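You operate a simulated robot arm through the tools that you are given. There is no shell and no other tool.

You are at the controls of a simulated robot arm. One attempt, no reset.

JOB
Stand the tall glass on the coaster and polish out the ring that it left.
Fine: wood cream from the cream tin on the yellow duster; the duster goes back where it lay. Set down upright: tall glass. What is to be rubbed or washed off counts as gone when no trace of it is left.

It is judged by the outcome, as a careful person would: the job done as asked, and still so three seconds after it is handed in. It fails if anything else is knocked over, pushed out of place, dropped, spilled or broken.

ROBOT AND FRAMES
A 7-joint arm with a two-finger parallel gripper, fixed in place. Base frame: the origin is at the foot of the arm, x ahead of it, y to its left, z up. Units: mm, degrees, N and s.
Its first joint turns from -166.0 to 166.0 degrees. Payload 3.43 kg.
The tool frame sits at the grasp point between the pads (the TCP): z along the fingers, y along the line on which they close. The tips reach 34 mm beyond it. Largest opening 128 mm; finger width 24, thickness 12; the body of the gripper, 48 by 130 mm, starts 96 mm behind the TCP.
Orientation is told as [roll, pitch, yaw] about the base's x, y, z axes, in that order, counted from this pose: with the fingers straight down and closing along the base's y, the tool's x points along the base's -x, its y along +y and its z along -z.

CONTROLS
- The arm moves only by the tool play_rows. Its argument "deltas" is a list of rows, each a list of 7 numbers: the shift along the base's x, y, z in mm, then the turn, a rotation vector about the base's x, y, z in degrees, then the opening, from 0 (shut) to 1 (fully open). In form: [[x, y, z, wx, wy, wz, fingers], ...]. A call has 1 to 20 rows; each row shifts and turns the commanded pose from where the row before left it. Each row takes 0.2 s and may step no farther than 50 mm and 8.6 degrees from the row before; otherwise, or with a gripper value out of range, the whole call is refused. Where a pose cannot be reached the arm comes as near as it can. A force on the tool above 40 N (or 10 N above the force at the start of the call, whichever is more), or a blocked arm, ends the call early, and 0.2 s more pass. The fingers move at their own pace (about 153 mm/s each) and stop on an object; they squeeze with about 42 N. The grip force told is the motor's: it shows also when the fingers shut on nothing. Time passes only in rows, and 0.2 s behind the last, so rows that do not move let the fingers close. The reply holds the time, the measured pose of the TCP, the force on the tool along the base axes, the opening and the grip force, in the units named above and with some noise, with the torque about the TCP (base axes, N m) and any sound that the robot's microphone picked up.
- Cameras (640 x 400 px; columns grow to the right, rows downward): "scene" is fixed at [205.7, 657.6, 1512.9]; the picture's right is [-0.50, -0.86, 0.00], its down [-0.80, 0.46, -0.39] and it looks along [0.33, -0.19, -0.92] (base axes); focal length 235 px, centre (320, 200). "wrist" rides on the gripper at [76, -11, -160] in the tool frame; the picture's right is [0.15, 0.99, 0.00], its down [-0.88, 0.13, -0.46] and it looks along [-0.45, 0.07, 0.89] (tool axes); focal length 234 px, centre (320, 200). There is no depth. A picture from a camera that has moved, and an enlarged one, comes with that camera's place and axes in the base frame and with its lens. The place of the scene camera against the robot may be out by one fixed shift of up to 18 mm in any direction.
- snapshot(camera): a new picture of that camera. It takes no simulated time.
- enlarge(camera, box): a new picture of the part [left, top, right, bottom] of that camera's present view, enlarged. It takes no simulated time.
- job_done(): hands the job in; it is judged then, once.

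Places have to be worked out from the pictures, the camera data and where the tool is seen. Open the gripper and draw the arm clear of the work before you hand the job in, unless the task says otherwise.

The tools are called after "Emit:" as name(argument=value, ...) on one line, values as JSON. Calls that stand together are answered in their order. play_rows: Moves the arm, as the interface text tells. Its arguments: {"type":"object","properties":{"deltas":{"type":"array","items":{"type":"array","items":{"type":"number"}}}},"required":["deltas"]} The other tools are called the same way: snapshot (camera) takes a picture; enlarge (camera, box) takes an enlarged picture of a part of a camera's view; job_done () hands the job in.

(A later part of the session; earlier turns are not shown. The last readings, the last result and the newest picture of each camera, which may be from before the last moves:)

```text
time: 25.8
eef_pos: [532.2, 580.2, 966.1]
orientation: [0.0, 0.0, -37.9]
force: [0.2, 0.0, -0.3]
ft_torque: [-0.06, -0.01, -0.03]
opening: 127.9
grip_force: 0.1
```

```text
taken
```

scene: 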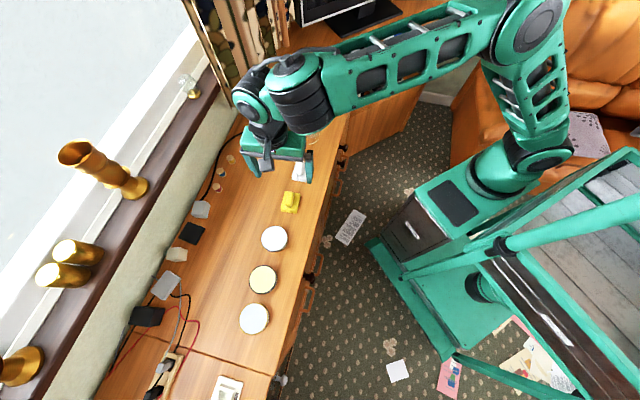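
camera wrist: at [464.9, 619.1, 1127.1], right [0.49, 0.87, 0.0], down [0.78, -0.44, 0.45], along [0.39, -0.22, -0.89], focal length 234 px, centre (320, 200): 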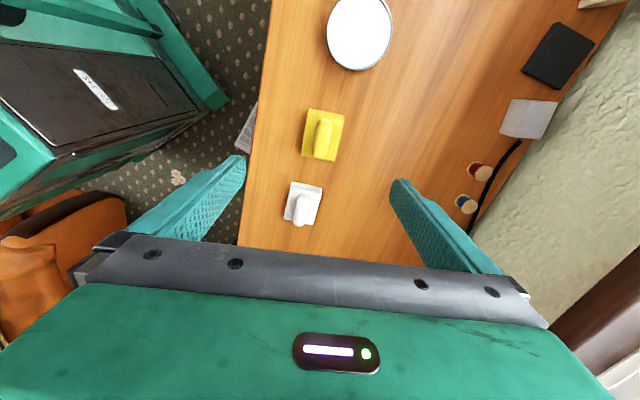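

Emit:
enlarge(camera="wrist", box=[270, 90, 390, 240])

Emit:
enlarge(camera="wrist", box=[290, 95, 360, 170])

Emit:
enlarge(camera="wrist", box=[300, 0, 420, 90])

```text
2.67 times, centred on (330, 165) of wrist
camera zoom: at [464.9, 619.1, 1127.1], right [0.49, 0.87, 0.0], down [0.78, -0.44, 0.45], along [0.39, -0.22, -0.89], focal length 624 px, centre (293, 293)
```

zoom: 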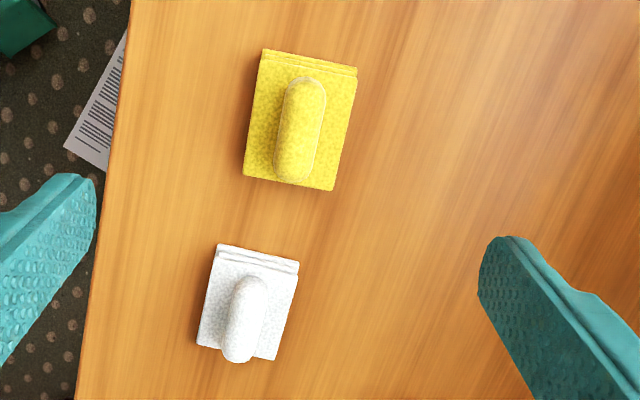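

```text
5.33 times, centred on (325, 132) of wrist
camera zoom: at [464.9, 619.1, 1127.1], right [0.49, 0.87, 0.0], down [0.78, -0.44, 0.45], along [0.39, -0.22, -0.89], focal length 1249 px, centre (293, 560)
```

zoom: 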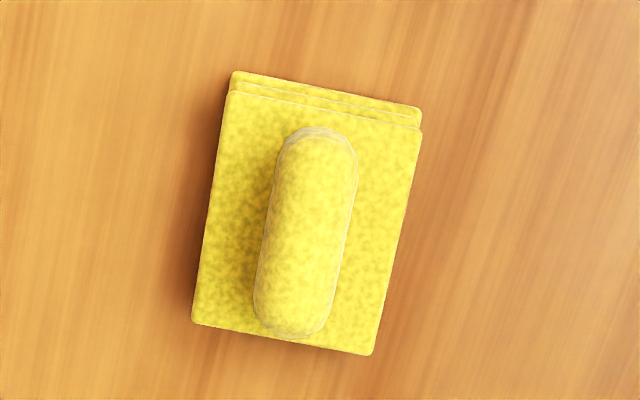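

```text
4.44 times, centred on (360, 45) of wrist
camera zoom: at [464.9, 619.1, 1127.1], right [0.49, 0.87, 0.0], down [0.78, -0.44, 0.45], along [0.39, -0.22, -0.89], focal length 1041 px, centre (142, 889)
```

zoom: 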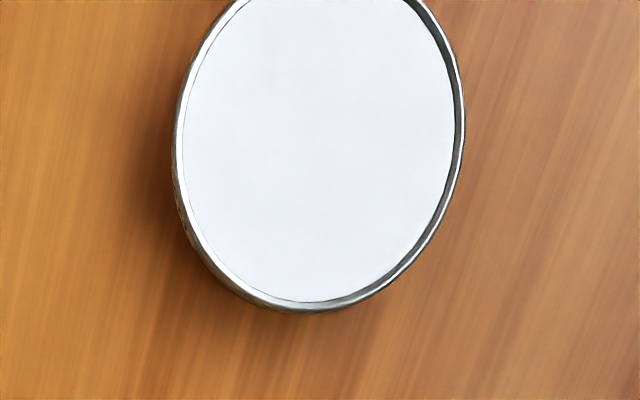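

The duster's centre comes out at (532, 585), top of pad roughly z≈768, long axis at −40°. I align the yaw, narrow the fingers to about 64 mm and lower partway for a closer look.

Emit:
play_rows(deltas=[[-0.2, 4.8, 0, 0, 0, -2.1, 0.6], [0, 0, -35, 0, 0, 0, 0.5], [0, 0, -35, 0, 0, 0, 0.5], [0, 0, -35, 0, 0, 0, 0.5], [0, 0, -25, 0, 0, 0, 0.5], [0, 0, 0, 0, 0, 0, 0.5]])

Emit:
snapshot(camera="wrist")

Emit:
enlarge(camera="wrist", box=[240, 80, 400, 220])

Emit:
enlarge(camera="scene", box=[250, 150, 340, 220])

```text
time: 27.2
eef_pos: [531.6, 585.2, 837.1]
orientation: [0.0, 0.1, -39.9]
force: [0.4, -0.4, -0.4]
ft_torque: [0.04, -0.03, -0.02]
opening: 64.0
grip_force: 0.0
```

```text
taken
camera wrist: at [466.1, 626.3, 997.1], right [0.52, 0.85, 0.0], down [0.76, -0.47, 0.45], along [0.39, -0.24, -0.89], focal length 234 px, centre (320, 200)
```

wrist: 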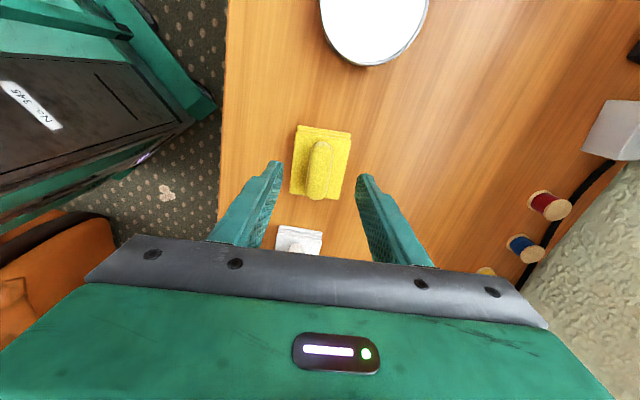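

```text
2.86 times, centred on (320, 150) of wrist
camera zoom: at [466.1, 626.3, 997.1], right [0.52, 0.85, 0.0], down [0.76, -0.47, 0.45], along [0.39, -0.24, -0.89], focal length 669 px, centre (320, 343)
```

zoom: 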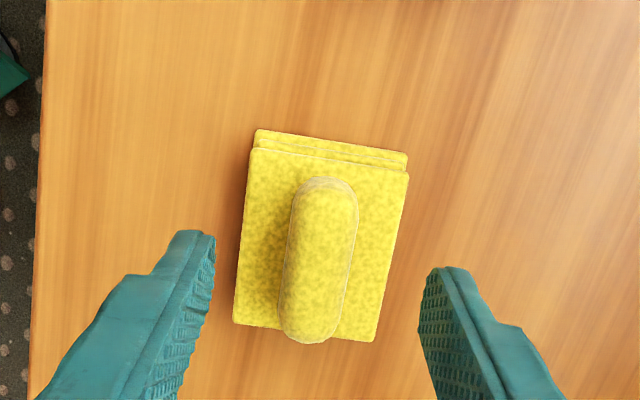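

```text
5.71 times, centred on (295, 185) of scene
camera zoom: at [205.7, 657.6, 1512.9], right [-0.5, -0.86, 0.0], down [-0.8, 0.46, -0.39], along [0.33, -0.19, -0.92], focal length 1345 px, centre (463, 286)
```

zoom: 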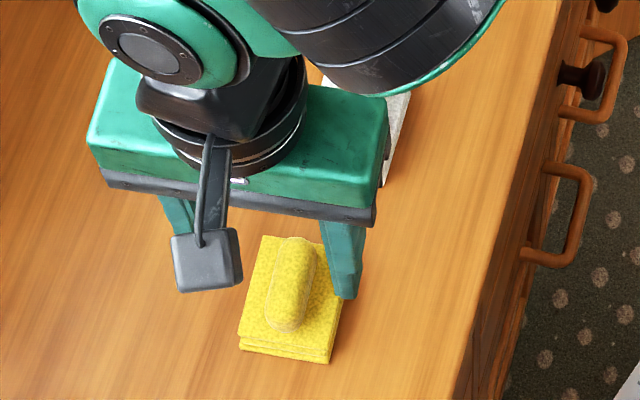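

Two views agree on pad top z≈768 and centre (532, 585); the handle is centred between the fingers. I lower to put the tips about 4 mm above the pad.

Emit:
play_rows(deltas=[[0.3, -0.3, -15, 0, 0, 0, 0.5], [0, 0, -10, 0, 0, 0, 0.5], [0, 0, -5, 0, 0, 0, 0.5], [0, 0, 0, 0, 0, 0, 0.5]])

Emit:
enlarge(camera="wrist", box=[240, 80, 400, 220])

Emit:
enlarge(camera="scene", box=[250, 150, 340, 220])

```text
time: 28.2
eef_pos: [532.4, 583.9, 805.4]
orientation: [0.1, 0.1, -39.9]
force: [0.3, -0.1, -0.1]
ft_torque: [0.0, 0.02, -0.01]
opening: 63.9
grip_force: 0.1
```

```text
2.86 times, centred on (320, 150) of wrist
camera zoom: at [466.2, 625.1, 966.9], right [0.52, 0.85, 0.0], down [0.76, -0.47, 0.45], along [0.39, -0.24, -0.89], focal length 669 px, centre (320, 343)
```

zoom: 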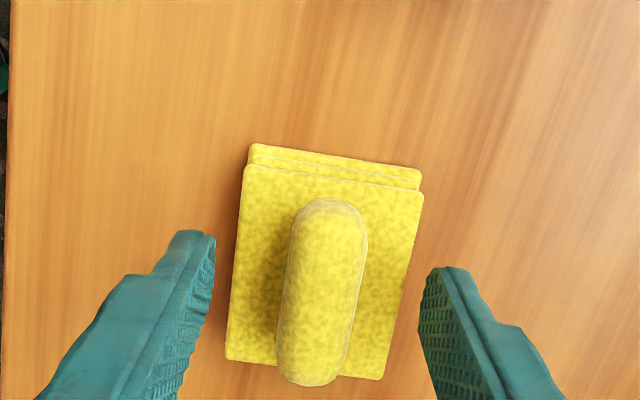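

```text
5.71 times, centred on (295, 185) of scene
camera zoom: at [205.7, 657.6, 1512.9], right [-0.5, -0.86, 0.0], down [-0.8, 0.46, -0.39], along [0.33, -0.19, -0.92], focal length 1345 px, centre (463, 286)
```

zoom: 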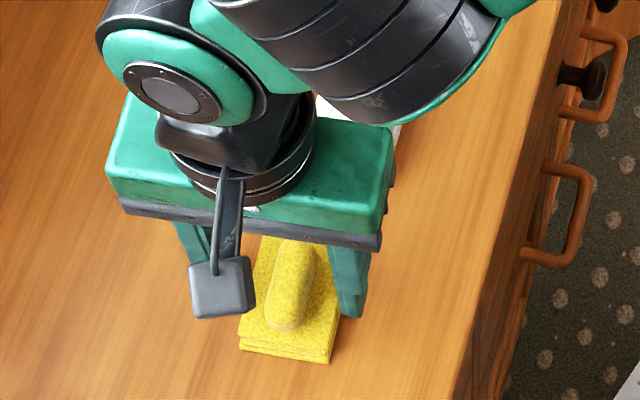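

Tips are a few millimetres above the pad, either side of the handle. I close onto the handle.

Emit:
play_rows(deltas=[[0, 0, -1, 0, 0, 0, 0.4], [0, 0, 0, 0, 0, 0, 0.3], [0, 0, 0, 0, 0, 0, 0.22], [0, 0, 0, 0, 0, 0, 0.15], [0, 0, 0, 0, 0, 0, 0], [0, 0, 0, 0, 0, 0, 0]])

Emit:
enlarge(camera="wrist", box=[240, 80, 400, 220])

Emit:
enlarge(camera="scene", box=[250, 150, 340, 220])

```text
time: 29.6
eef_pos: [531.9, 584.8, 805.7]
orientation: [0.0, 0.1, -39.9]
force: [-0.2, 0.8, 0.2]
ft_torque: [0.02, -0.03, 0.0]
opening: 20.7
grip_force: 41.8
```

```text
2.86 times, centred on (320, 150) of wrist
camera zoom: at [465.9, 625.4, 966.2], right [0.52, 0.85, 0.0], down [0.76, -0.47, 0.45], along [0.39, -0.24, -0.89], focal length 669 px, centre (320, 343)
```

zoom: 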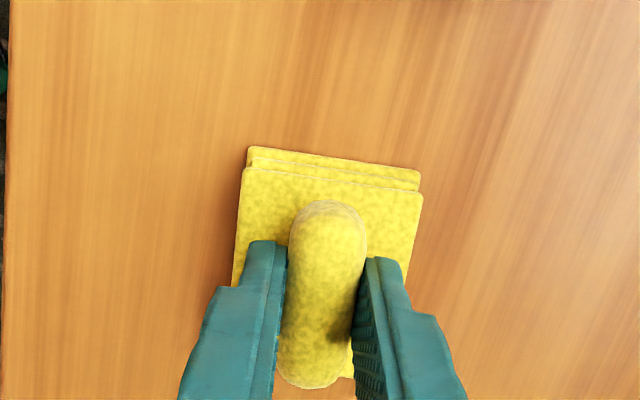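

```text
5.71 times, centred on (295, 185) of scene
camera zoom: at [205.7, 657.6, 1512.9], right [-0.5, -0.86, 0.0], down [-0.8, 0.46, -0.39], along [0.33, -0.19, -0.92], focal length 1345 px, centre (463, 286)
```

zoom: 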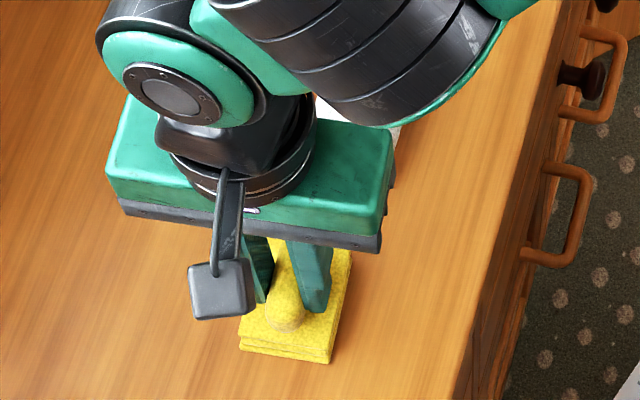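

The handle is held (20.7 mm, 42 N) at TCP (532, 584.6, 805), yaw −40 – that is the pose to bring it back to. I lift it straight up.

Emit:
play_rows(deltas=[[0, 0, 5, 0, 0, 0, 0], [0, 0, 15, 0, 0, 0, 0], [0, 0, 25, 0, 0, 0, 0], [0, 0, 25, 0, 0, 0, 0], [0, 0, 0, 0, 0, 0, 0]])

Emit:
snapshot(camera="wrist")

Emit:
enlarge(camera="scene", box=[250, 140, 350, 260])

```text
time: 30.8
eef_pos: [532.4, 585.0, 877.3]
orientation: [0.1, 0.1, -40.0]
force: [-1.1, 0.2, 0.9]
ft_torque: [-0.02, 0.01, 0.0]
opening: 20.9
grip_force: 42.2
```

```text
taken
camera wrist: at [465.7, 625.8, 1036.2], right [0.52, 0.85, 0.0], down [0.76, -0.46, 0.45], along [0.39, -0.24, -0.89], focal length 234 px, centre (320, 200)
```

wrist: 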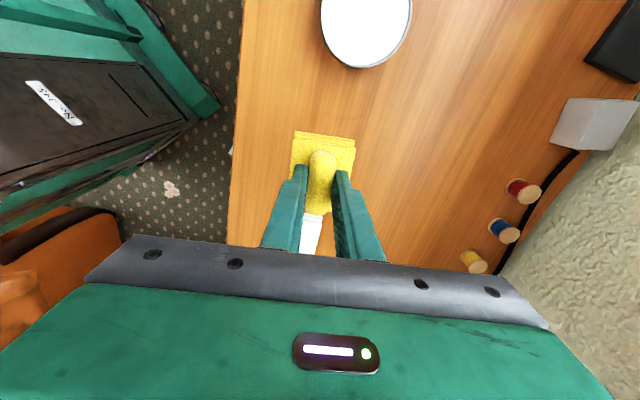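

```text
3.33 times, centred on (300, 200) of scene
camera zoom: at [205.7, 657.6, 1512.9], right [-0.5, -0.86, 0.0], down [-0.8, 0.46, -0.39], along [0.33, -0.19, -0.92], focal length 784 px, centre (387, 200)
```

zoom: 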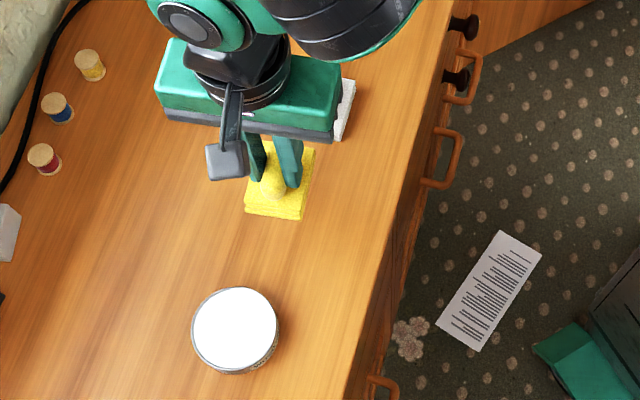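

The duster hangs level; its underside is about 53 mm below the TCP. I move partway to the wood cream tin to get the tin whole in view.

Emit:
play_rows(deltas=[[-20, 22, 10, 0, 0, 0, 0], [-20, 22, 10, 0, 0, 0, 0], [0, 0, 0, 0, 0, 0, 0]])

Emit:
snapshot(camera="wrist")

Emit:
enlarge(camera="wrist", box=[250, 20, 410, 160])

```text
time: 31.6
eef_pos: [492.2, 627.7, 895.4]
orientation: [0.0, 0.1, -39.9]
force: [-0.3, 0.4, -1.5]
ft_torque: [-0.01, 0.02, 0.01]
opening: 20.6
grip_force: 41.7
```

```text
taken
camera wrist: at [425.8, 669.1, 1056.2], right [0.52, 0.85, 0.0], down [0.76, -0.47, 0.45], along [0.39, -0.24, -0.89], focal length 234 px, centre (320, 200)
```

wrist: 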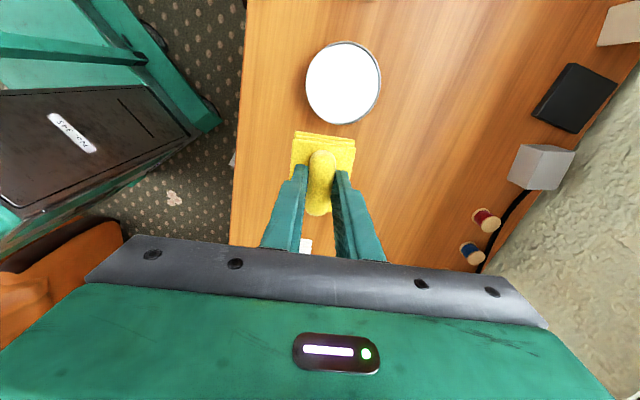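

```text
2.86 times, centred on (330, 90) of wrist
camera zoom: at [425.8, 669.1, 1056.2], right [0.52, 0.85, 0.0], down [0.76, -0.47, 0.45], along [0.39, -0.24, -0.89], focal length 669 px, centre (291, 514)
```

zoom: 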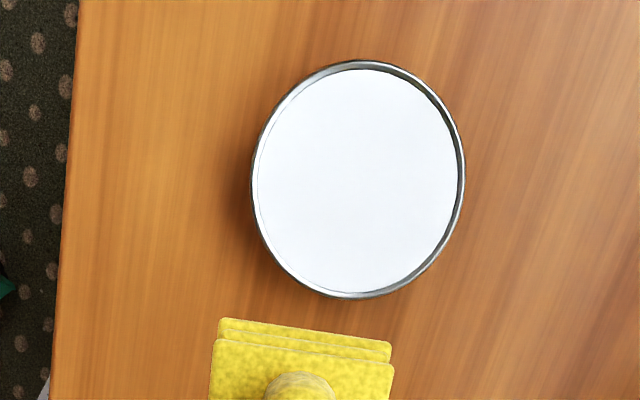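

The whole tin is visible: centre at (440.7, 688.5), cream radius about 37 mm, rim near z≈782. I move the duster over its middle and come down to just above it.

Emit:
play_rows(deltas=[[-26, 30.4, 0, 0, 0, 0, 0], [-25.5, 30.4, 0, 0, 0, 0, 0], [0, 0, -20, 0, 0, 0, 0], [0, 0, -20, 0, 0, 0, 0], [0, 0, 0, 0, 0, 0, 0]])

Emit:
snapshot(camera="wrist")

Emit:
enlarge(camera="wrist", box=[240, 80, 400, 220])

Emit:
enlarge(camera="scene", box=[220, 190, 330, 270])

```text
time: 32.8
eef_pos: [440.1, 689.5, 853.9]
orientation: [0.0, 0.1, -39.9]
force: [-0.7, 0.1, -1.1]
ft_torque: [0.02, 0.03, 0.02]
opening: 20.6
grip_force: 42.2
```

```text
taken
camera wrist: at [374.0, 730.5, 1015.8], right [0.52, 0.85, 0.0], down [0.76, -0.47, 0.45], along [0.39, -0.24, -0.89], focal length 234 px, centre (320, 200)
```

wrist: 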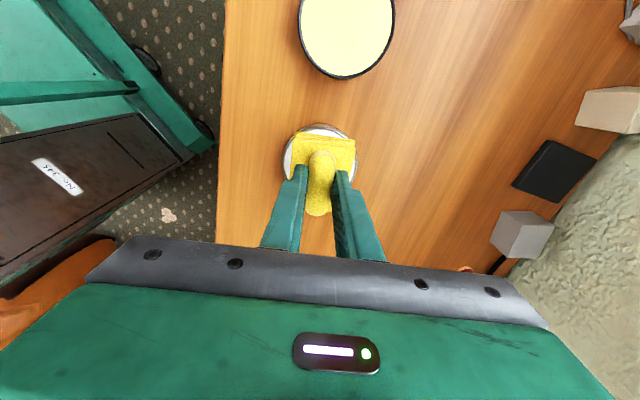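

```text
2.86 times, centred on (320, 150) of wrist
camera zoom: at [374.0, 730.5, 1015.8], right [0.52, 0.85, 0.0], down [0.76, -0.47, 0.45], along [0.39, -0.24, -0.89], focal length 669 px, centre (320, 343)
```

zoom: 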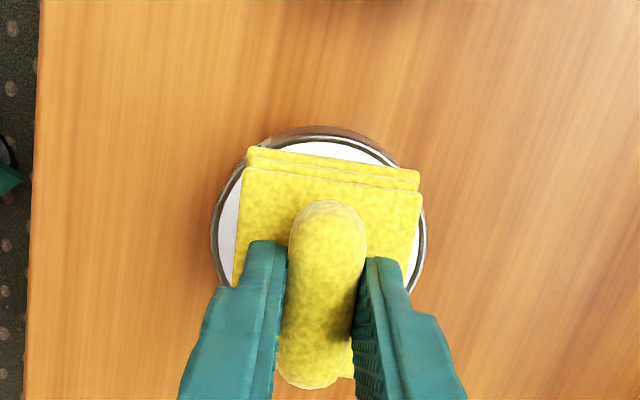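

```text
5.00 times, centred on (275, 230) of scene
camera zoom: at [205.7, 657.6, 1512.9], right [-0.5, -0.86, 0.0], down [-0.8, 0.46, -0.39], along [0.33, -0.19, -0.92], focal length 1177 px, centre (545, 50)
```

zoom: 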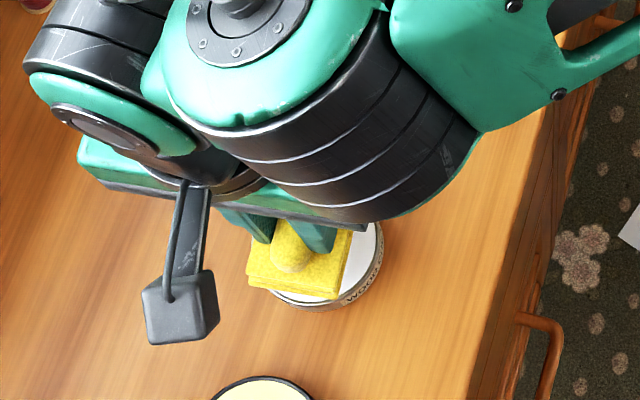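

Duster centred over the cream, underside about 19 mm above the rim. I lower gently in small steps until the force shows contact.

Emit:
play_rows(deltas=[[0, 0, -6, 0, 0, 0, 0], [0, 0, -4, 0, 0, 0, 0], [0, 0, -2, 0, 0, 0, 0], [0, 0, -2, 0, 0, 0, 0], [0, 0, -1, 0, 0, 0, 0], [0, 0, 0, 0, 0, 0, 0]])

```text
time: 34.2
eef_pos: [440.4, 689.3, 840.8]
orientation: [0.0, -0.1, -39.9]
force: [0.0, 0.8, -1.2]
ft_torque: [-0.02, 0.0, -0.04]
opening: 20.8
grip_force: 42.4
```

Emit:
play_rows(deltas=[[0, 0, -1.5, 0, 0, 0, 0], [0, 0, -1.5, 0, 0, 0, 0], [0, 0, -1, 0, 0, 0, 0], [0, 0, -1, 0, 0, 0, 0], [0, 0, 0, 0, 0, 0, 0]])

Emit:
enlarge(camera="wrist", box=[240, 80, 400, 220])

Emit:
enlarge(camera="scene", box=[240, 205, 310, 260])

```text
time: 35.4
eef_pos: [441.7, 690.2, 835.6]
orientation: [-0.1, 0.0, -39.9]
force: [-0.3, 0.7, -0.9]
ft_torque: [0.02, -0.01, -0.01]
opening: 20.7
grip_force: 41.9
```

```text
2.86 times, centred on (320, 150) of wrist
camera zoom: at [374.2, 730.1, 996.0], right [0.52, 0.85, 0.0], down [0.76, -0.47, 0.45], along [0.39, -0.24, -0.89], focal length 669 px, centre (320, 343)
```

zoom: 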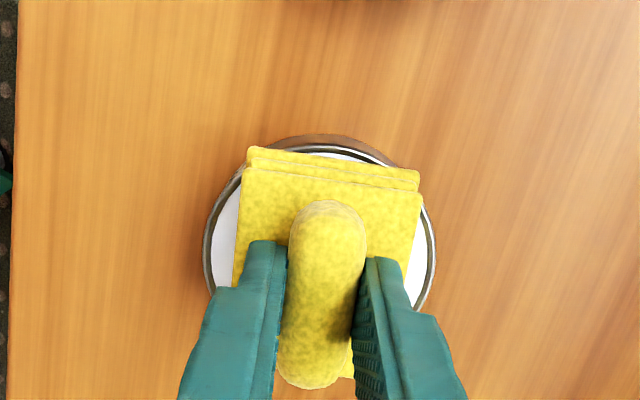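

```text
7.27 times, centred on (275, 232) of scene
camera zoom: at [205.7, 657.6, 1512.9], right [-0.5, -0.86, 0.0], down [-0.8, 0.46, -0.39], along [0.33, -0.19, -0.92], focal length 1711 px, centre (647, -36)
```

zoom: 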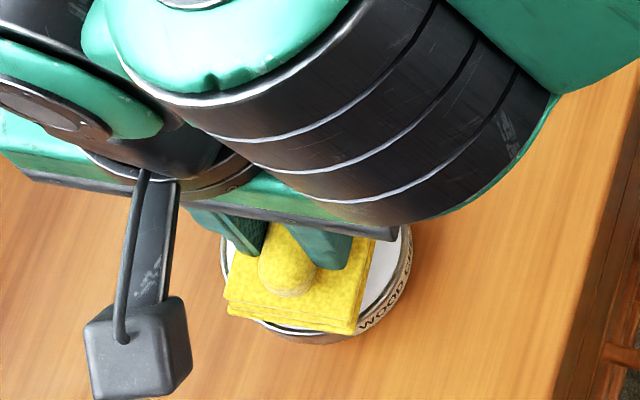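

No contact yet at z 835.6. I carry on in 1 mm steps.

Emit:
play_rows(deltas=[[0, 0, -1, 0, 0, 0, 0], [0, 0, -1, 0, 0, 0, 0], [0, 0, -1, 0, 0, 0, 0], [0, 0, 0, 0, 0, 0, 0]])

```text
time: 36.4
eef_pos: [440.3, 689.1, 833.0]
orientation: [0.0, 0.1, -39.8]
force: [-0.1, -0.2, -0.2]
ft_torque: [0.02, 0.01, -0.01]
opening: 21.0
grip_force: 41.5
```

Emit:
play_rows(deltas=[[0, 0, -1, 0, 0, 0, 0], [0, 0, -1, 0, 0, 0, 0], [0, 0, -1, 0, 0, 0, 0], [0, 0, 0, 0, 0, 0, 0]])

Emit:
enlarge(camera="wrist", box=[240, 80, 400, 220])

```text
time: 37.4
eef_pos: [440.4, 690.0, 830.6]
orientation: [0.0, 0.1, -39.8]
force: [-0.9, -0.7, 10.5]
ft_torque: [-0.14, -0.07, 0.02]
opening: 20.7
grip_force: 41.9
```

```text
2.86 times, centred on (320, 150) of wrist
camera zoom: at [374.1, 729.9, 991.3], right [0.52, 0.85, 0.0], down [0.76, -0.47, 0.45], along [0.39, -0.24, -0.89], focal length 669 px, centre (320, 343)
```

zoom: 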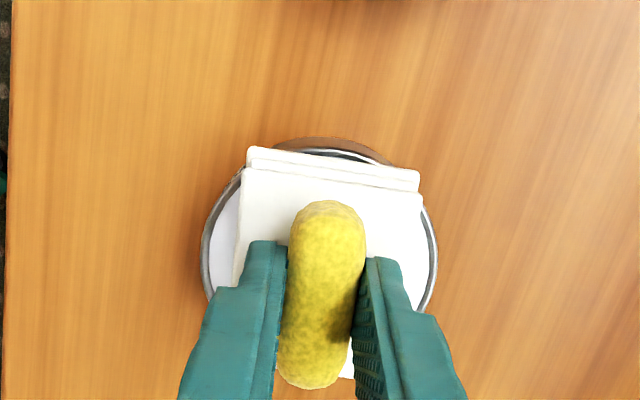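

Contact at 10 N and the pad has turned white – the cream is on the duster. I lift slowly straight up and check that the tin stays put.

Emit:
play_rows(deltas=[[0, 0, 1.5, 0, 0, 0, 0], [0, 0, 5, 0, 0, 0, 0], [0, 0, 15, 0, 0, 0, 0], [0, 0, 25, 0, 0, 0, 0], [0, 0, 25, 0, 0, 0, 0], [0, 0, 0, 0, 0, 0, 0]])

Emit:
snapshot(camera="wrist")

Emit:
enlarge(camera="scene", box=[220, 190, 330, 270])

```text
time: 38.8
eef_pos: [440.9, 688.5, 900.9]
orientation: [0.0, 0.0, -39.9]
force: [0.6, -0.1, -0.9]
ft_torque: [0.01, 0.01, -0.02]
opening: 21.0
grip_force: 41.8
```

```text
taken
camera wrist: at [374.1, 729.9, 1061.5], right [0.52, 0.85, 0.0], down [0.76, -0.47, 0.45], along [0.39, -0.24, -0.89], focal length 234 px, centre (320, 200)
```

wrist: 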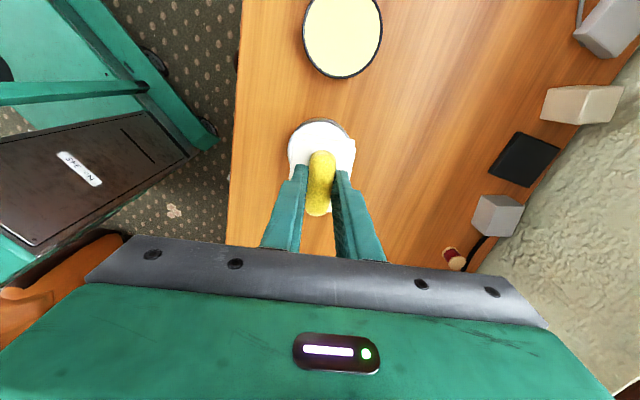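

```text
5.00 times, centred on (275, 230) of scene
camera zoom: at [205.7, 657.6, 1512.9], right [-0.5, -0.86, 0.0], down [-0.8, 0.46, -0.39], along [0.33, -0.19, -0.92], focal length 1177 px, centre (545, 50)
```

zoom: 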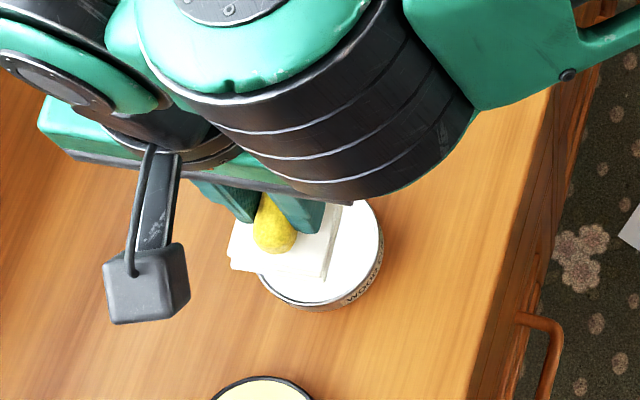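

Cream on the pad, tin undisturbed. I carry the duster at this height over to the ring centre (767, 387), well short of the glass, and lower toward the surface.

Emit:
play_rows(deltas=[[32.6, -30.1, 0, 0, 0, 0, 0], [32.6, -30.1, 0, 0, 0, 0, 0], [32.6, -30.1, 0, 0, 0, 0, 0], [32.6, -30.1, 0, 0, 0, 0, 0], [32.6, -30.1, 0, 0, 0, 0, 0], [32.6, -30.1, 0, 0, 0, 0, 0], [32.6, -30.1, 0, 0, 0, 0, 0], [32.6, -30.1, 0, 0, 0, 0, 0], [32.6, -30.1, 0, 0, 0, 0, 0], [32.6, -30.1, 0, 0, 0, 0, 0], [0, 0, 0, 0, 0, 0, 0]])

Emit:
snapshot(camera="wrist")

Emit:
snapshot(camera="scene")

```text
time: 41.2
eef_pos: [766.5, 387.0, 900.8]
orientation: [0.1, 0.1, -39.9]
force: [0.3, 0.4, -0.3]
ft_torque: [0.0, 0.01, 0.02]
opening: 20.9
grip_force: 41.7
```

```text
taken
camera wrist: at [700.2, 427.6, 1061.0], right [0.52, 0.85, 0.0], down [0.76, -0.46, 0.45], along [0.39, -0.24, -0.89], focal length 234 px, centre (320, 200)
```

wrist: 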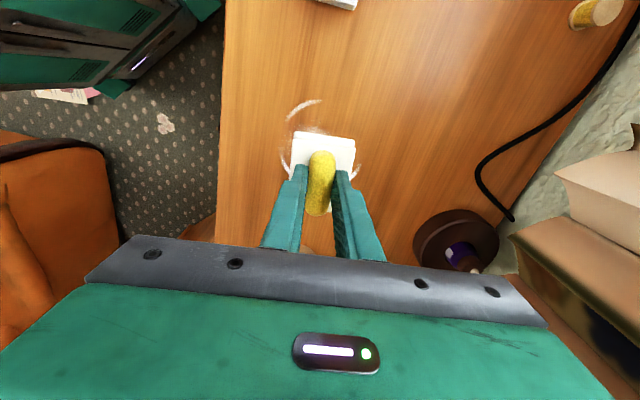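

```text
taken
```

scene: 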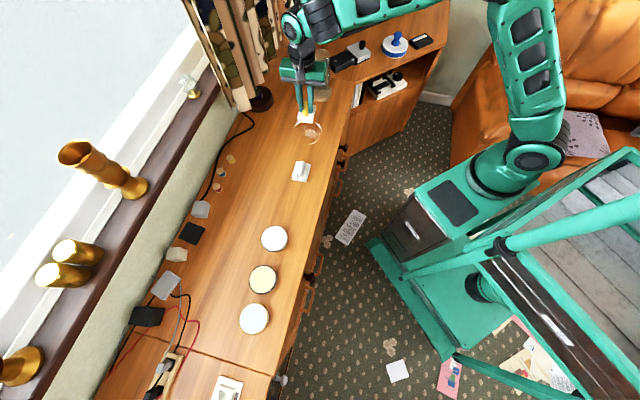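

Emit:
enlarge(camera="scene", box=[240, 0, 400, 140])

```text
2.86 times, centred on (320, 70) of scene
camera zoom: at [205.7, 657.6, 1512.9], right [-0.5, -0.86, 0.0], down [-0.8, 0.46, -0.39], along [0.33, -0.19, -0.92], focal length 672 px, centre (320, 571)
```

zoom: 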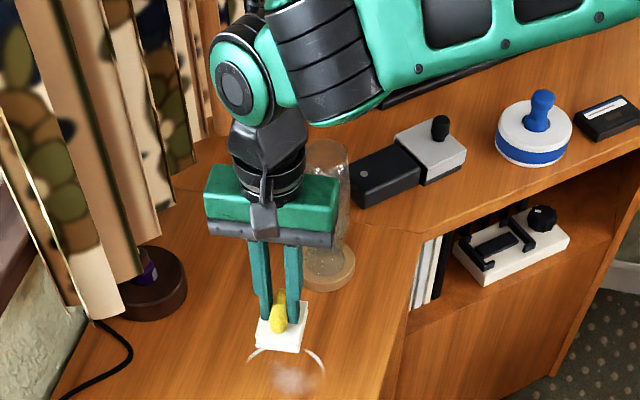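

The wrist and forearm stay on the base side, clear of the glass and curtain. I lower to about 10 mm above the surface and then feel for contact.

Emit:
play_rows(deltas=[[0, 0, -25, 0, 0, 0, 0], [0, 0, -25, 0, 0, 0, 0], [0, 0, -20, 0, 0, 0, 0], [0, 0, -15, 0, 0, 0, 0], [0, 0, -4, 0, 0, 0, 0], [0, 0, -3, 0, 0, 0, 0], [0, 0, 0, 0, 0, 0, 0]])

Emit:
enlarge(camera="scene", box=[240, 0, 400, 140])

```text
time: 42.8
eef_pos: [767.6, 388.1, 809.0]
orientation: [0.0, 0.0, -39.9]
force: [0.3, 0.2, -0.3]
ft_torque: [0.03, -0.02, 0.03]
opening: 20.8
grip_force: 42.0
```

```text
2.86 times, centred on (320, 70) of scene
camera zoom: at [205.7, 657.6, 1512.9], right [-0.5, -0.86, 0.0], down [-0.8, 0.46, -0.39], along [0.33, -0.19, -0.92], focal length 672 px, centre (320, 571)
```

zoom: 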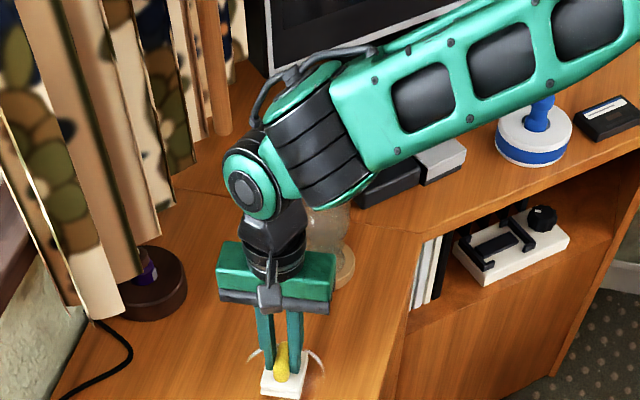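

Clear of the glass. Now the last few millimetres down in small steps to a light press.

Emit:
play_rows(deltas=[[0, 0, -1, 0, 0, 0, 0], [0, 0, -1, 0, 0, 0, 0], [0, 0, -1, 0, 0, 0, 0], [0, 0, -1, 0, 0, 0, 0], [0, 0, 0, 0, 0, 0, 0]])

```text
time: 44.0
eef_pos: [766.5, 386.9, 805.4]
orientation: [0.0, 0.1, -39.9]
force: [0.1, -2.5, 11.0]
ft_torque: [-0.02, 0.08, 0.01]
opening: 21.1
grip_force: 42.3
```

Light contact at 11 N. I start rubbing: overlapping strokes along the pad's long axis across one half of the ring.

Emit:
play_rows(deltas=[[13.8, -11.5, 0, 0, 0, 0, 0], [13.8, -11.5, 0, 0, 0, 0, 0], [-13.8, 11.5, 0, 0, 0, 0, 0], [-13.8, 11.5, 0, 0, 0, 0, 0], [-13.8, 11.5, 0, 0, 0, 0, 0], [-13.8, 11.5, 0, 0, 0, 0, 0], [12.8, 15.3, 0, 0, 0, 0, 0], [13.8, -11.5, 0, 0, 0, 0, 0], [13.8, -11.5, 0, 0, 0, 0, 0], [13.8, -11.5, 0, 0, 0, 0, 0], [13.8, -11.5, 0, 0, 0, 0, 0], [12.8, 15.3, 0, 0, 0, 0, 0], [-13.8, 11.5, 0, 0, 0, 0, 0], [-13.8, 11.5, 0, 0, 0, 0, 0], [-13.8, 11.5, 0, 0, 0, 0, 0], [-13.8, 11.5, 0, 0, 0, 0, 0], [-12.8, -15.3, 0, 0, 0, 0, 0], [13.8, -11.5, 0, 0, 0, 0, 0], [13.8, -11.5, 0, 0, 0, 0, 0], [13.8, -11.5, 0, 0, 0, 0, 0]])

Emit:
enlarge(camera="wrist", box=[220, 60, 420, 220])

Emit:
enlarge(camera="scene", box=[270, 90, 350, 155])

```text
time: 48.2
eef_pos: [793.5, 392.4, 805.6]
orientation: [0.0, 0.1, -39.8]
force: [-4.9, 6.0, 16.4]
ft_torque: [0.24, 0.35, -0.03]
opening: 20.8
grip_force: 42.2
```

```text
2.50 times, centred on (320, 140) of wrist
camera zoom: at [726.4, 433.5, 965.9], right [0.52, 0.85, 0.0], down [0.76, -0.46, 0.45], along [0.39, -0.24, -0.89], focal length 585 px, centre (320, 350)
```

zoom: 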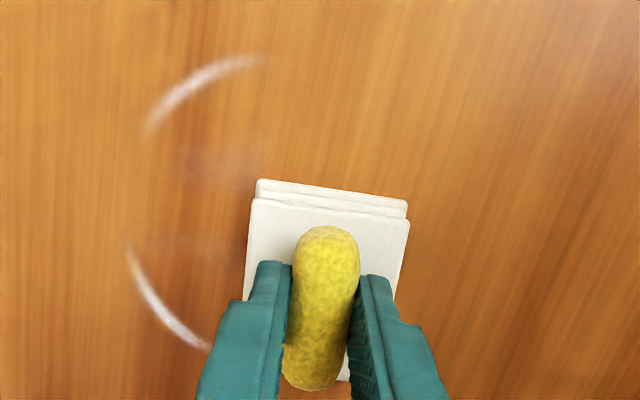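

```text
6.15 times, centred on (310, 122) of scene
camera zoom: at [205.7, 657.6, 1512.9], right [-0.5, -0.86, 0.0], down [-0.8, 0.46, -0.39], along [0.33, -0.19, -0.92], focal length 1448 px, centre (382, 677)
```

zoom: 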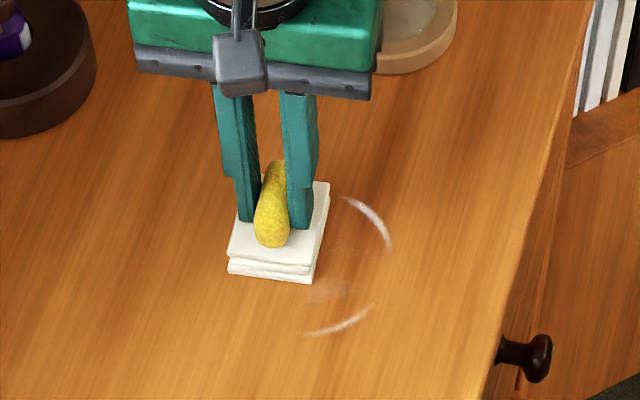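

The rubbed half is already clean while the other half of the arcs remains. I go on with the strokes over that half.

Emit:
play_rows(deltas=[[-12.8, -15.3, 0, 0, 0, 0, 0], [13.8, -11.5, 0, 0, 0, 0, 0], [-12.8, -15.3, 0, 0, 0, 0, 0], [-13.8, 11.5, 0, 0, 0, 0, 0], [-13.8, 11.5, 0, 0, 0, 0, 0], [-13.8, 11.5, 0, 0, 0, 0, 0], [-13.8, 11.5, 0, 0, 0, 0, 0], [-12.8, -15.3, 0, 0, 0, 0, 0], [13.8, -11.5, 0, 0, 0, 0, 0], [13.8, -11.5, 0, 0, 0, 0, 0], [13.8, -11.5, 0, 0, 0, 0, 0], [13.8, -11.5, 0, 0, 0, 0, 0], [6.4, 7.7, 0, 0, 0, 0, 0], [-13.8, 11.5, 0, 0, 0, 0, 0], [-13.8, 11.5, 0, 0, 0, 0, 0], [-13.8, 11.5, 0, 0, 0, 0, 0], [-13.8, 11.5, 0, 0, 0, 0, 0], [12.8, 15.3, 0, 0, 0, 0, 0], [13.8, -11.5, 0, 0, 0, 0, 0], [13.8, -11.5, 0, 0, 0, 0, 0]])

Emit:
enlarge(camera="wrist", box=[220, 60, 420, 220])

Emit:
enlarge(camera="scene", box=[270, 90, 350, 155])

```text
time: 52.4
eef_pos: [760.1, 380.2, 804.3]
orientation: [-0.1, 0.0, -39.8]
force: [-4.1, 5.1, 13.9]
ft_torque: [0.29, 0.23, -0.08]
opening: 20.8
grip_force: 41.8
```

```text
2.50 times, centred on (320, 140) of wrist
camera zoom: at [693.7, 421.4, 965.7], right [0.52, 0.85, 0.0], down [0.76, -0.46, 0.45], along [0.39, -0.24, -0.89], focal length 585 px, centre (320, 350)
```

zoom: 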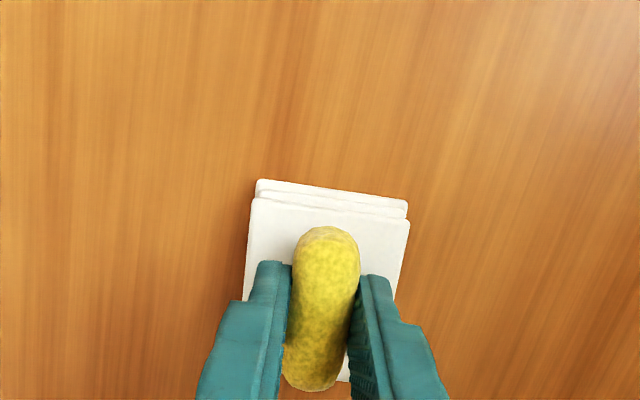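

```text
6.15 times, centred on (310, 122) of scene
camera zoom: at [205.7, 657.6, 1512.9], right [-0.5, -0.86, 0.0], down [-0.8, 0.46, -0.39], along [0.33, -0.19, -0.92], focal length 1448 px, centre (382, 677)
```

zoom: 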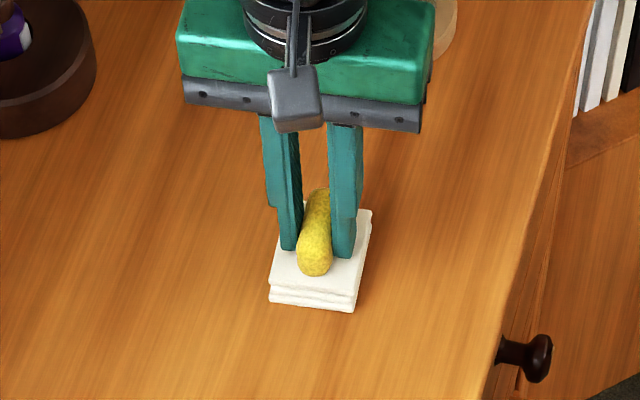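

The mark looks gone in both views. For faint remnants I make one more pass with strokes across the first ones, all round the ring.

Emit:
play_rows(deltas=[[-12.8, -15.3, 0, 0, 0, 0, 0], [11.5, 13.8, 0, 0, 0, 0, 0], [11.5, 13.8, 0, 0, 0, 0, 0], [11.5, 13.8, 0, 0, 0, 0, 0], [11.5, 13.8, 0, 0, 0, 0, 0], [15.3, -12.8, 0, 0, 0, 0, 0], [12.3, -10.3, 0, 0, 0, 0, 0], [-12.8, -15.3, 0, 0, 0, 0, 0], [-12.8, -15.3, 0, 0, 0, 0, 0], [-12.8, -15.3, 0, 0, 0, 0, 0], [-12.8, -15.3, 0, 0, 0, 0, 0], [-13.8, 11.5, 0, 0, 0, 0, 0], [-13.8, 11.5, 0, 0, 0, 0, 0], [-13.8, 11.5, 0, 0, 0, 0, 0], [-13.8, 11.5, 0, 0, 0, 0, 0], [12.8, 15.3, 0, 0, 0, 0, 0], [12.8, 15.3, 0, 0, 0, 0, 0], [12.8, 15.3, 0, 0, 0, 0, 0], [12.8, 15.3, 0, 0, 0, 0, 0], [13.8, -11.5, 0, 0, 0, 0, 0]])

```text
time: 56.6
eef_pos: [779.5, 432.6, 803.7]
orientation: [0.2, 0.1, -39.8]
force: [-1.7, 2.7, 9.6]
ft_torque: [0.17, 0.21, -0.08]
opening: 20.6
grip_force: 42.1
```

Second pass complete. I lift straight up and move back a little so the camera sees the whole spot.

Emit:
play_rows(deltas=[[0, 0, 5, 0, 0, 0, 0], [0, 0, 20, 0, 0, 0, 0], [0, 0, 35, 0, 0, 0, 0], [0, 0, 35, 0, 0, 0, 0], [-25, 25, 0, 0, 0, 0, 0], [-25, 25, 0, 0, 0, 0, 0], [0, 0, 0, 0, 0, 0, 0]])

Emit:
snapshot(camera="wrist")

Emit:
snapshot(camera="scene")

Emit:
enlarge(camera="scene", box=[270, 90, 350, 155])

```text
time: 58.2
eef_pos: [731.0, 482.7, 900.1]
orientation: [0.0, 0.1, -39.9]
force: [0.4, -0.2, -0.9]
ft_torque: [0.01, -0.01, 0.02]
opening: 21.0
grip_force: 41.7
```

```text
taken
camera wrist: at [664.3, 522.8, 1060.0], right [0.52, 0.85, 0.0], down [0.76, -0.46, 0.45], along [0.39, -0.24, -0.89], focal length 234 px, centre (320, 200)
```

wrist: 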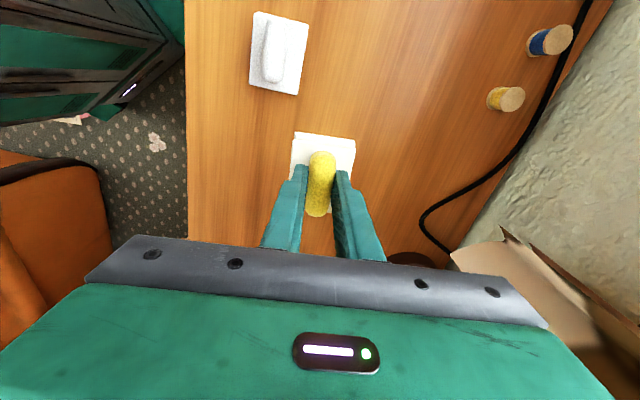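

```text
taken
```

scene: 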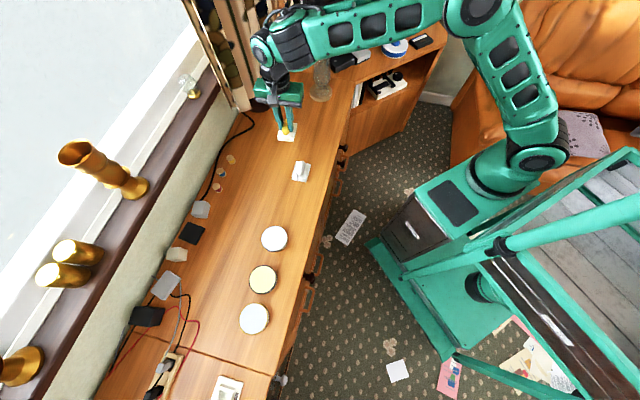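

```text
6.15 times, centred on (310, 122) of scene
camera zoom: at [205.7, 657.6, 1512.9], right [-0.5, -0.86, 0.0], down [-0.8, 0.46, -0.39], along [0.33, -0.19, -0.92], focal length 1448 px, centre (382, 677)
```

zoom: 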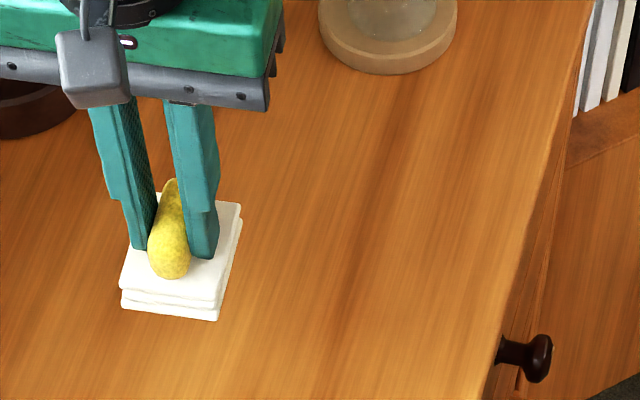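

The spot is clean as far as visible. I carry the duster back above the place where it lay, (532, 584.6), and recheck the cleaned area from there.

Emit:
play_rows(deltas=[[-33.1, 17, 0, 0, 0, 0, 0], [-33.1, 17, 0, 0, 0, 0, 0], [-33.1, 17, 0, 0, 0, 0, 0], [-33.1, 17, 0, 0, 0, 0, 0], [-33.1, 17, 0, 0, 0, 0, 0], [-33.3, 16.9, 0, 0, 0, 0, 0], [0, 0, 0, 0, 0, 0, 0]])

Emit:
snapshot(camera="wrist")

Emit:
enlarge(camera="scene", box=[270, 90, 350, 155])

Emit:
enlarge(camera="scene", box=[250, 150, 340, 220])

```text
time: 59.8
eef_pos: [532.3, 583.4, 898.5]
orientation: [0.0, 0.1, -39.9]
force: [-0.2, -1.0, -0.9]
ft_torque: [-0.02, 0.0, -0.01]
opening: 20.9
grip_force: 42.3
```

```text
taken
camera wrist: at [464.3, 625.2, 1059.3], right [0.52, 0.85, 0.0], down [0.76, -0.47, 0.45], along [0.39, -0.24, -0.89], focal length 234 px, centre (320, 200)
```

wrist: 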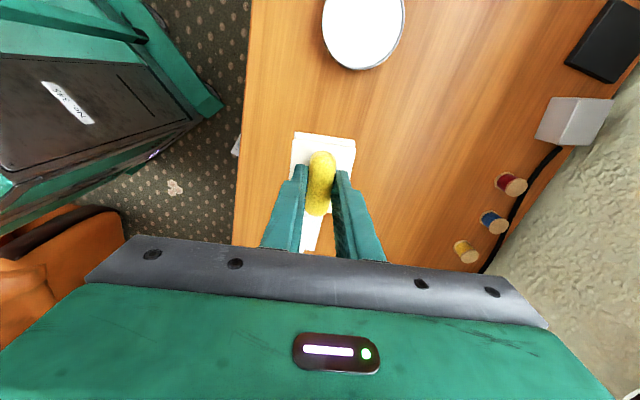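

```text
6.15 times, centred on (310, 122) of scene
camera zoom: at [205.7, 657.6, 1512.9], right [-0.5, -0.86, 0.0], down [-0.8, 0.46, -0.39], along [0.33, -0.19, -0.92], focal length 1448 px, centre (382, 677)
```

zoom: 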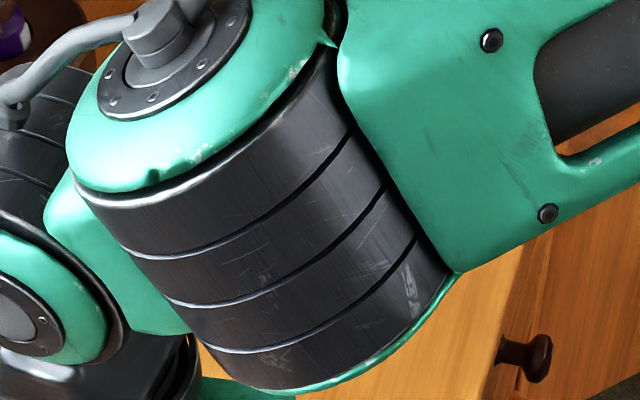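

```text
5.71 times, centred on (295, 185) of scene
camera zoom: at [205.7, 657.6, 1512.9], right [-0.5, -0.86, 0.0], down [-0.8, 0.46, -0.39], along [0.33, -0.19, -0.92], focal length 1345 px, centre (463, 286)
```

zoom: 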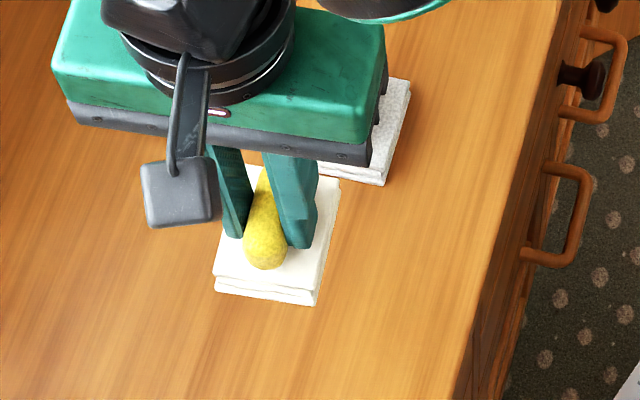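

The arm hides the spot from here, so before putting the duster down I swing to the base side of the ring area to inspect it closely with the wrist camera.

Emit:
play_rows(deltas=[[21, -34, 6, 0, 0, 0, 0], [21, -34, 6, 0, 0, 0, 0], [21, -34, 6, 0, 0, 0, 0], [21, -34, 6, 0, 0, 0, 0], [21, -34, 6, 0, 0, 0, 0], [21, -34, 6, 0, 0, 0, 0], [21, -34, 6, 0, 0, 0, 0], [21, -34, 6, 0, 0, 0, 0], [0, 0, 0, 0, 0, 0, 0]])

Emit:
snapshot(camera="wrist")

Emit:
enlarge(camera="scene", box=[280, 100, 340, 150])

```text
time: 61.8
eef_pos: [700.6, 311.5, 948.0]
orientation: [-0.2, 0.1, -40.0]
force: [-0.8, -0.6, -0.7]
ft_torque: [-0.02, -0.02, 0.0]
opening: 20.9
grip_force: 42.2
```

```text
taken
camera wrist: at [632.9, 352.6, 1108.6], right [0.52, 0.85, 0.0], down [0.76, -0.46, 0.45], along [0.39, -0.24, -0.89], focal length 234 px, centre (320, 200)
```

wrist: 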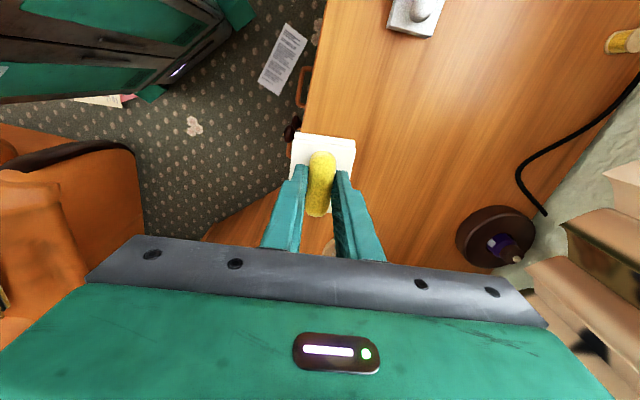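

```text
8.00 times, centred on (310, 125) of scene
camera zoom: at [205.7, 657.6, 1512.9], right [-0.5, -0.86, 0.0], down [-0.8, 0.46, -0.39], along [0.33, -0.19, -0.92], focal length 1883 px, centre (400, 800)
```

zoom: 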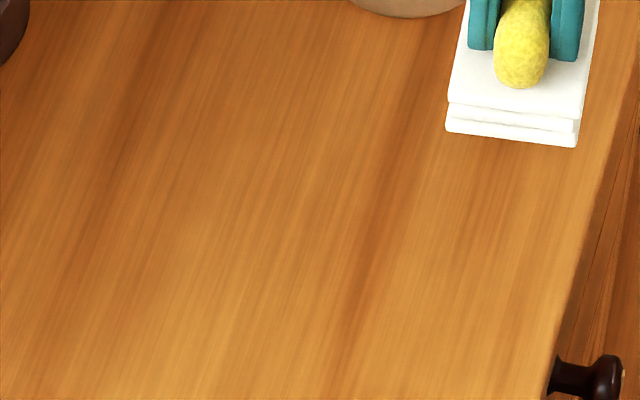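

Emit:
enlarge(camera="wrist", box=[340, 90, 470, 210])

Emit:
enlarge(camera="scene", box=[295, 50, 345, 105])

```text
3.33 times, centred on (405, 150) of wrist
camera zoom: at [632.9, 352.6, 1108.6], right [0.52, 0.85, 0.0], down [0.76, -0.46, 0.45], along [0.39, -0.24, -0.89], focal length 781 px, centre (37, 367)
```

zoom: 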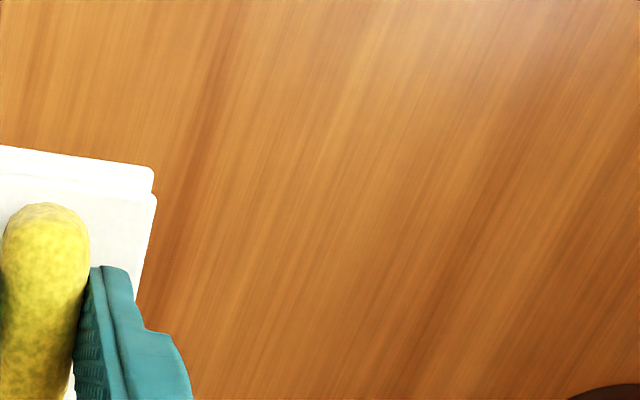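

```text
7.27 times, centred on (320, 78) of scene
camera zoom: at [205.7, 657.6, 1512.9], right [-0.5, -0.86, 0.0], down [-0.8, 0.46, -0.39], along [0.33, -0.19, -0.92], focal length 1711 px, centre (320, 1091)
```

zoom: 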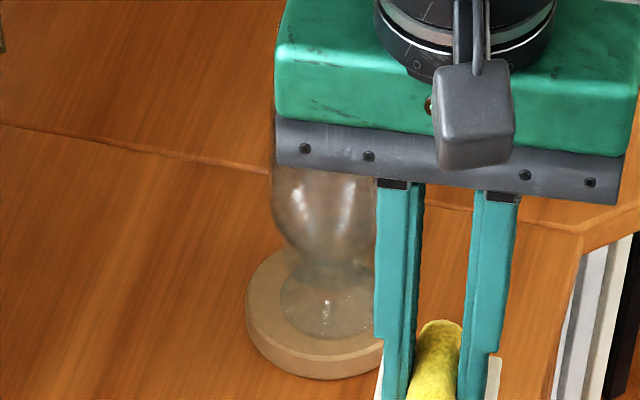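

No trace of the ring or haze in either view, and the glass is still upright on the coaster. I carry the duster back over its original place.

Emit:
play_rows(deltas=[[-21, 34, 0, 0, 0, 0, 0], [-21, 34, 0, 0, 0, 0, 0], [-21, 34, 0, 0, 0, 0, 0], [-21, 34, 0, 0, 0, 0, 0], [-21, 34, -10, 0, 0, 0, 0], [-21, 34, -10, 0, 0, 0, 0], [-21, 34, -14, 0, 0, 0, 0], [-21, 34, -14, 0, 0, 0, 0], [0, 0, 0, 0, 0, 0, 0], [0, 0, 0, 0, 0, 0, 0]])

Emit:
enlarge(camera="wrist", box=[240, 80, 400, 220])

```text
time: 64.0
eef_pos: [530.4, 583.7, 899.4]
orientation: [0.1, 0.2, -39.9]
force: [0.4, 0.4, -0.3]
ft_torque: [0.0, 0.01, 0.02]
opening: 20.8
grip_force: 42.2
```

```text
2.86 times, centred on (320, 150) of wrist
camera zoom: at [464.2, 624.6, 1060.8], right [0.52, 0.85, 0.0], down [0.76, -0.47, 0.45], along [0.39, -0.24, -0.89], focal length 669 px, centre (320, 343)
```

zoom: 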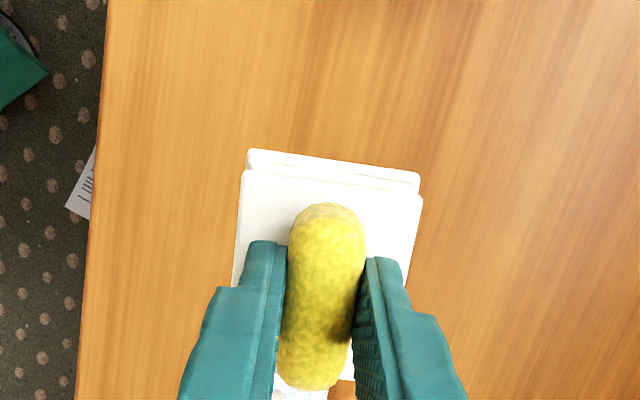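

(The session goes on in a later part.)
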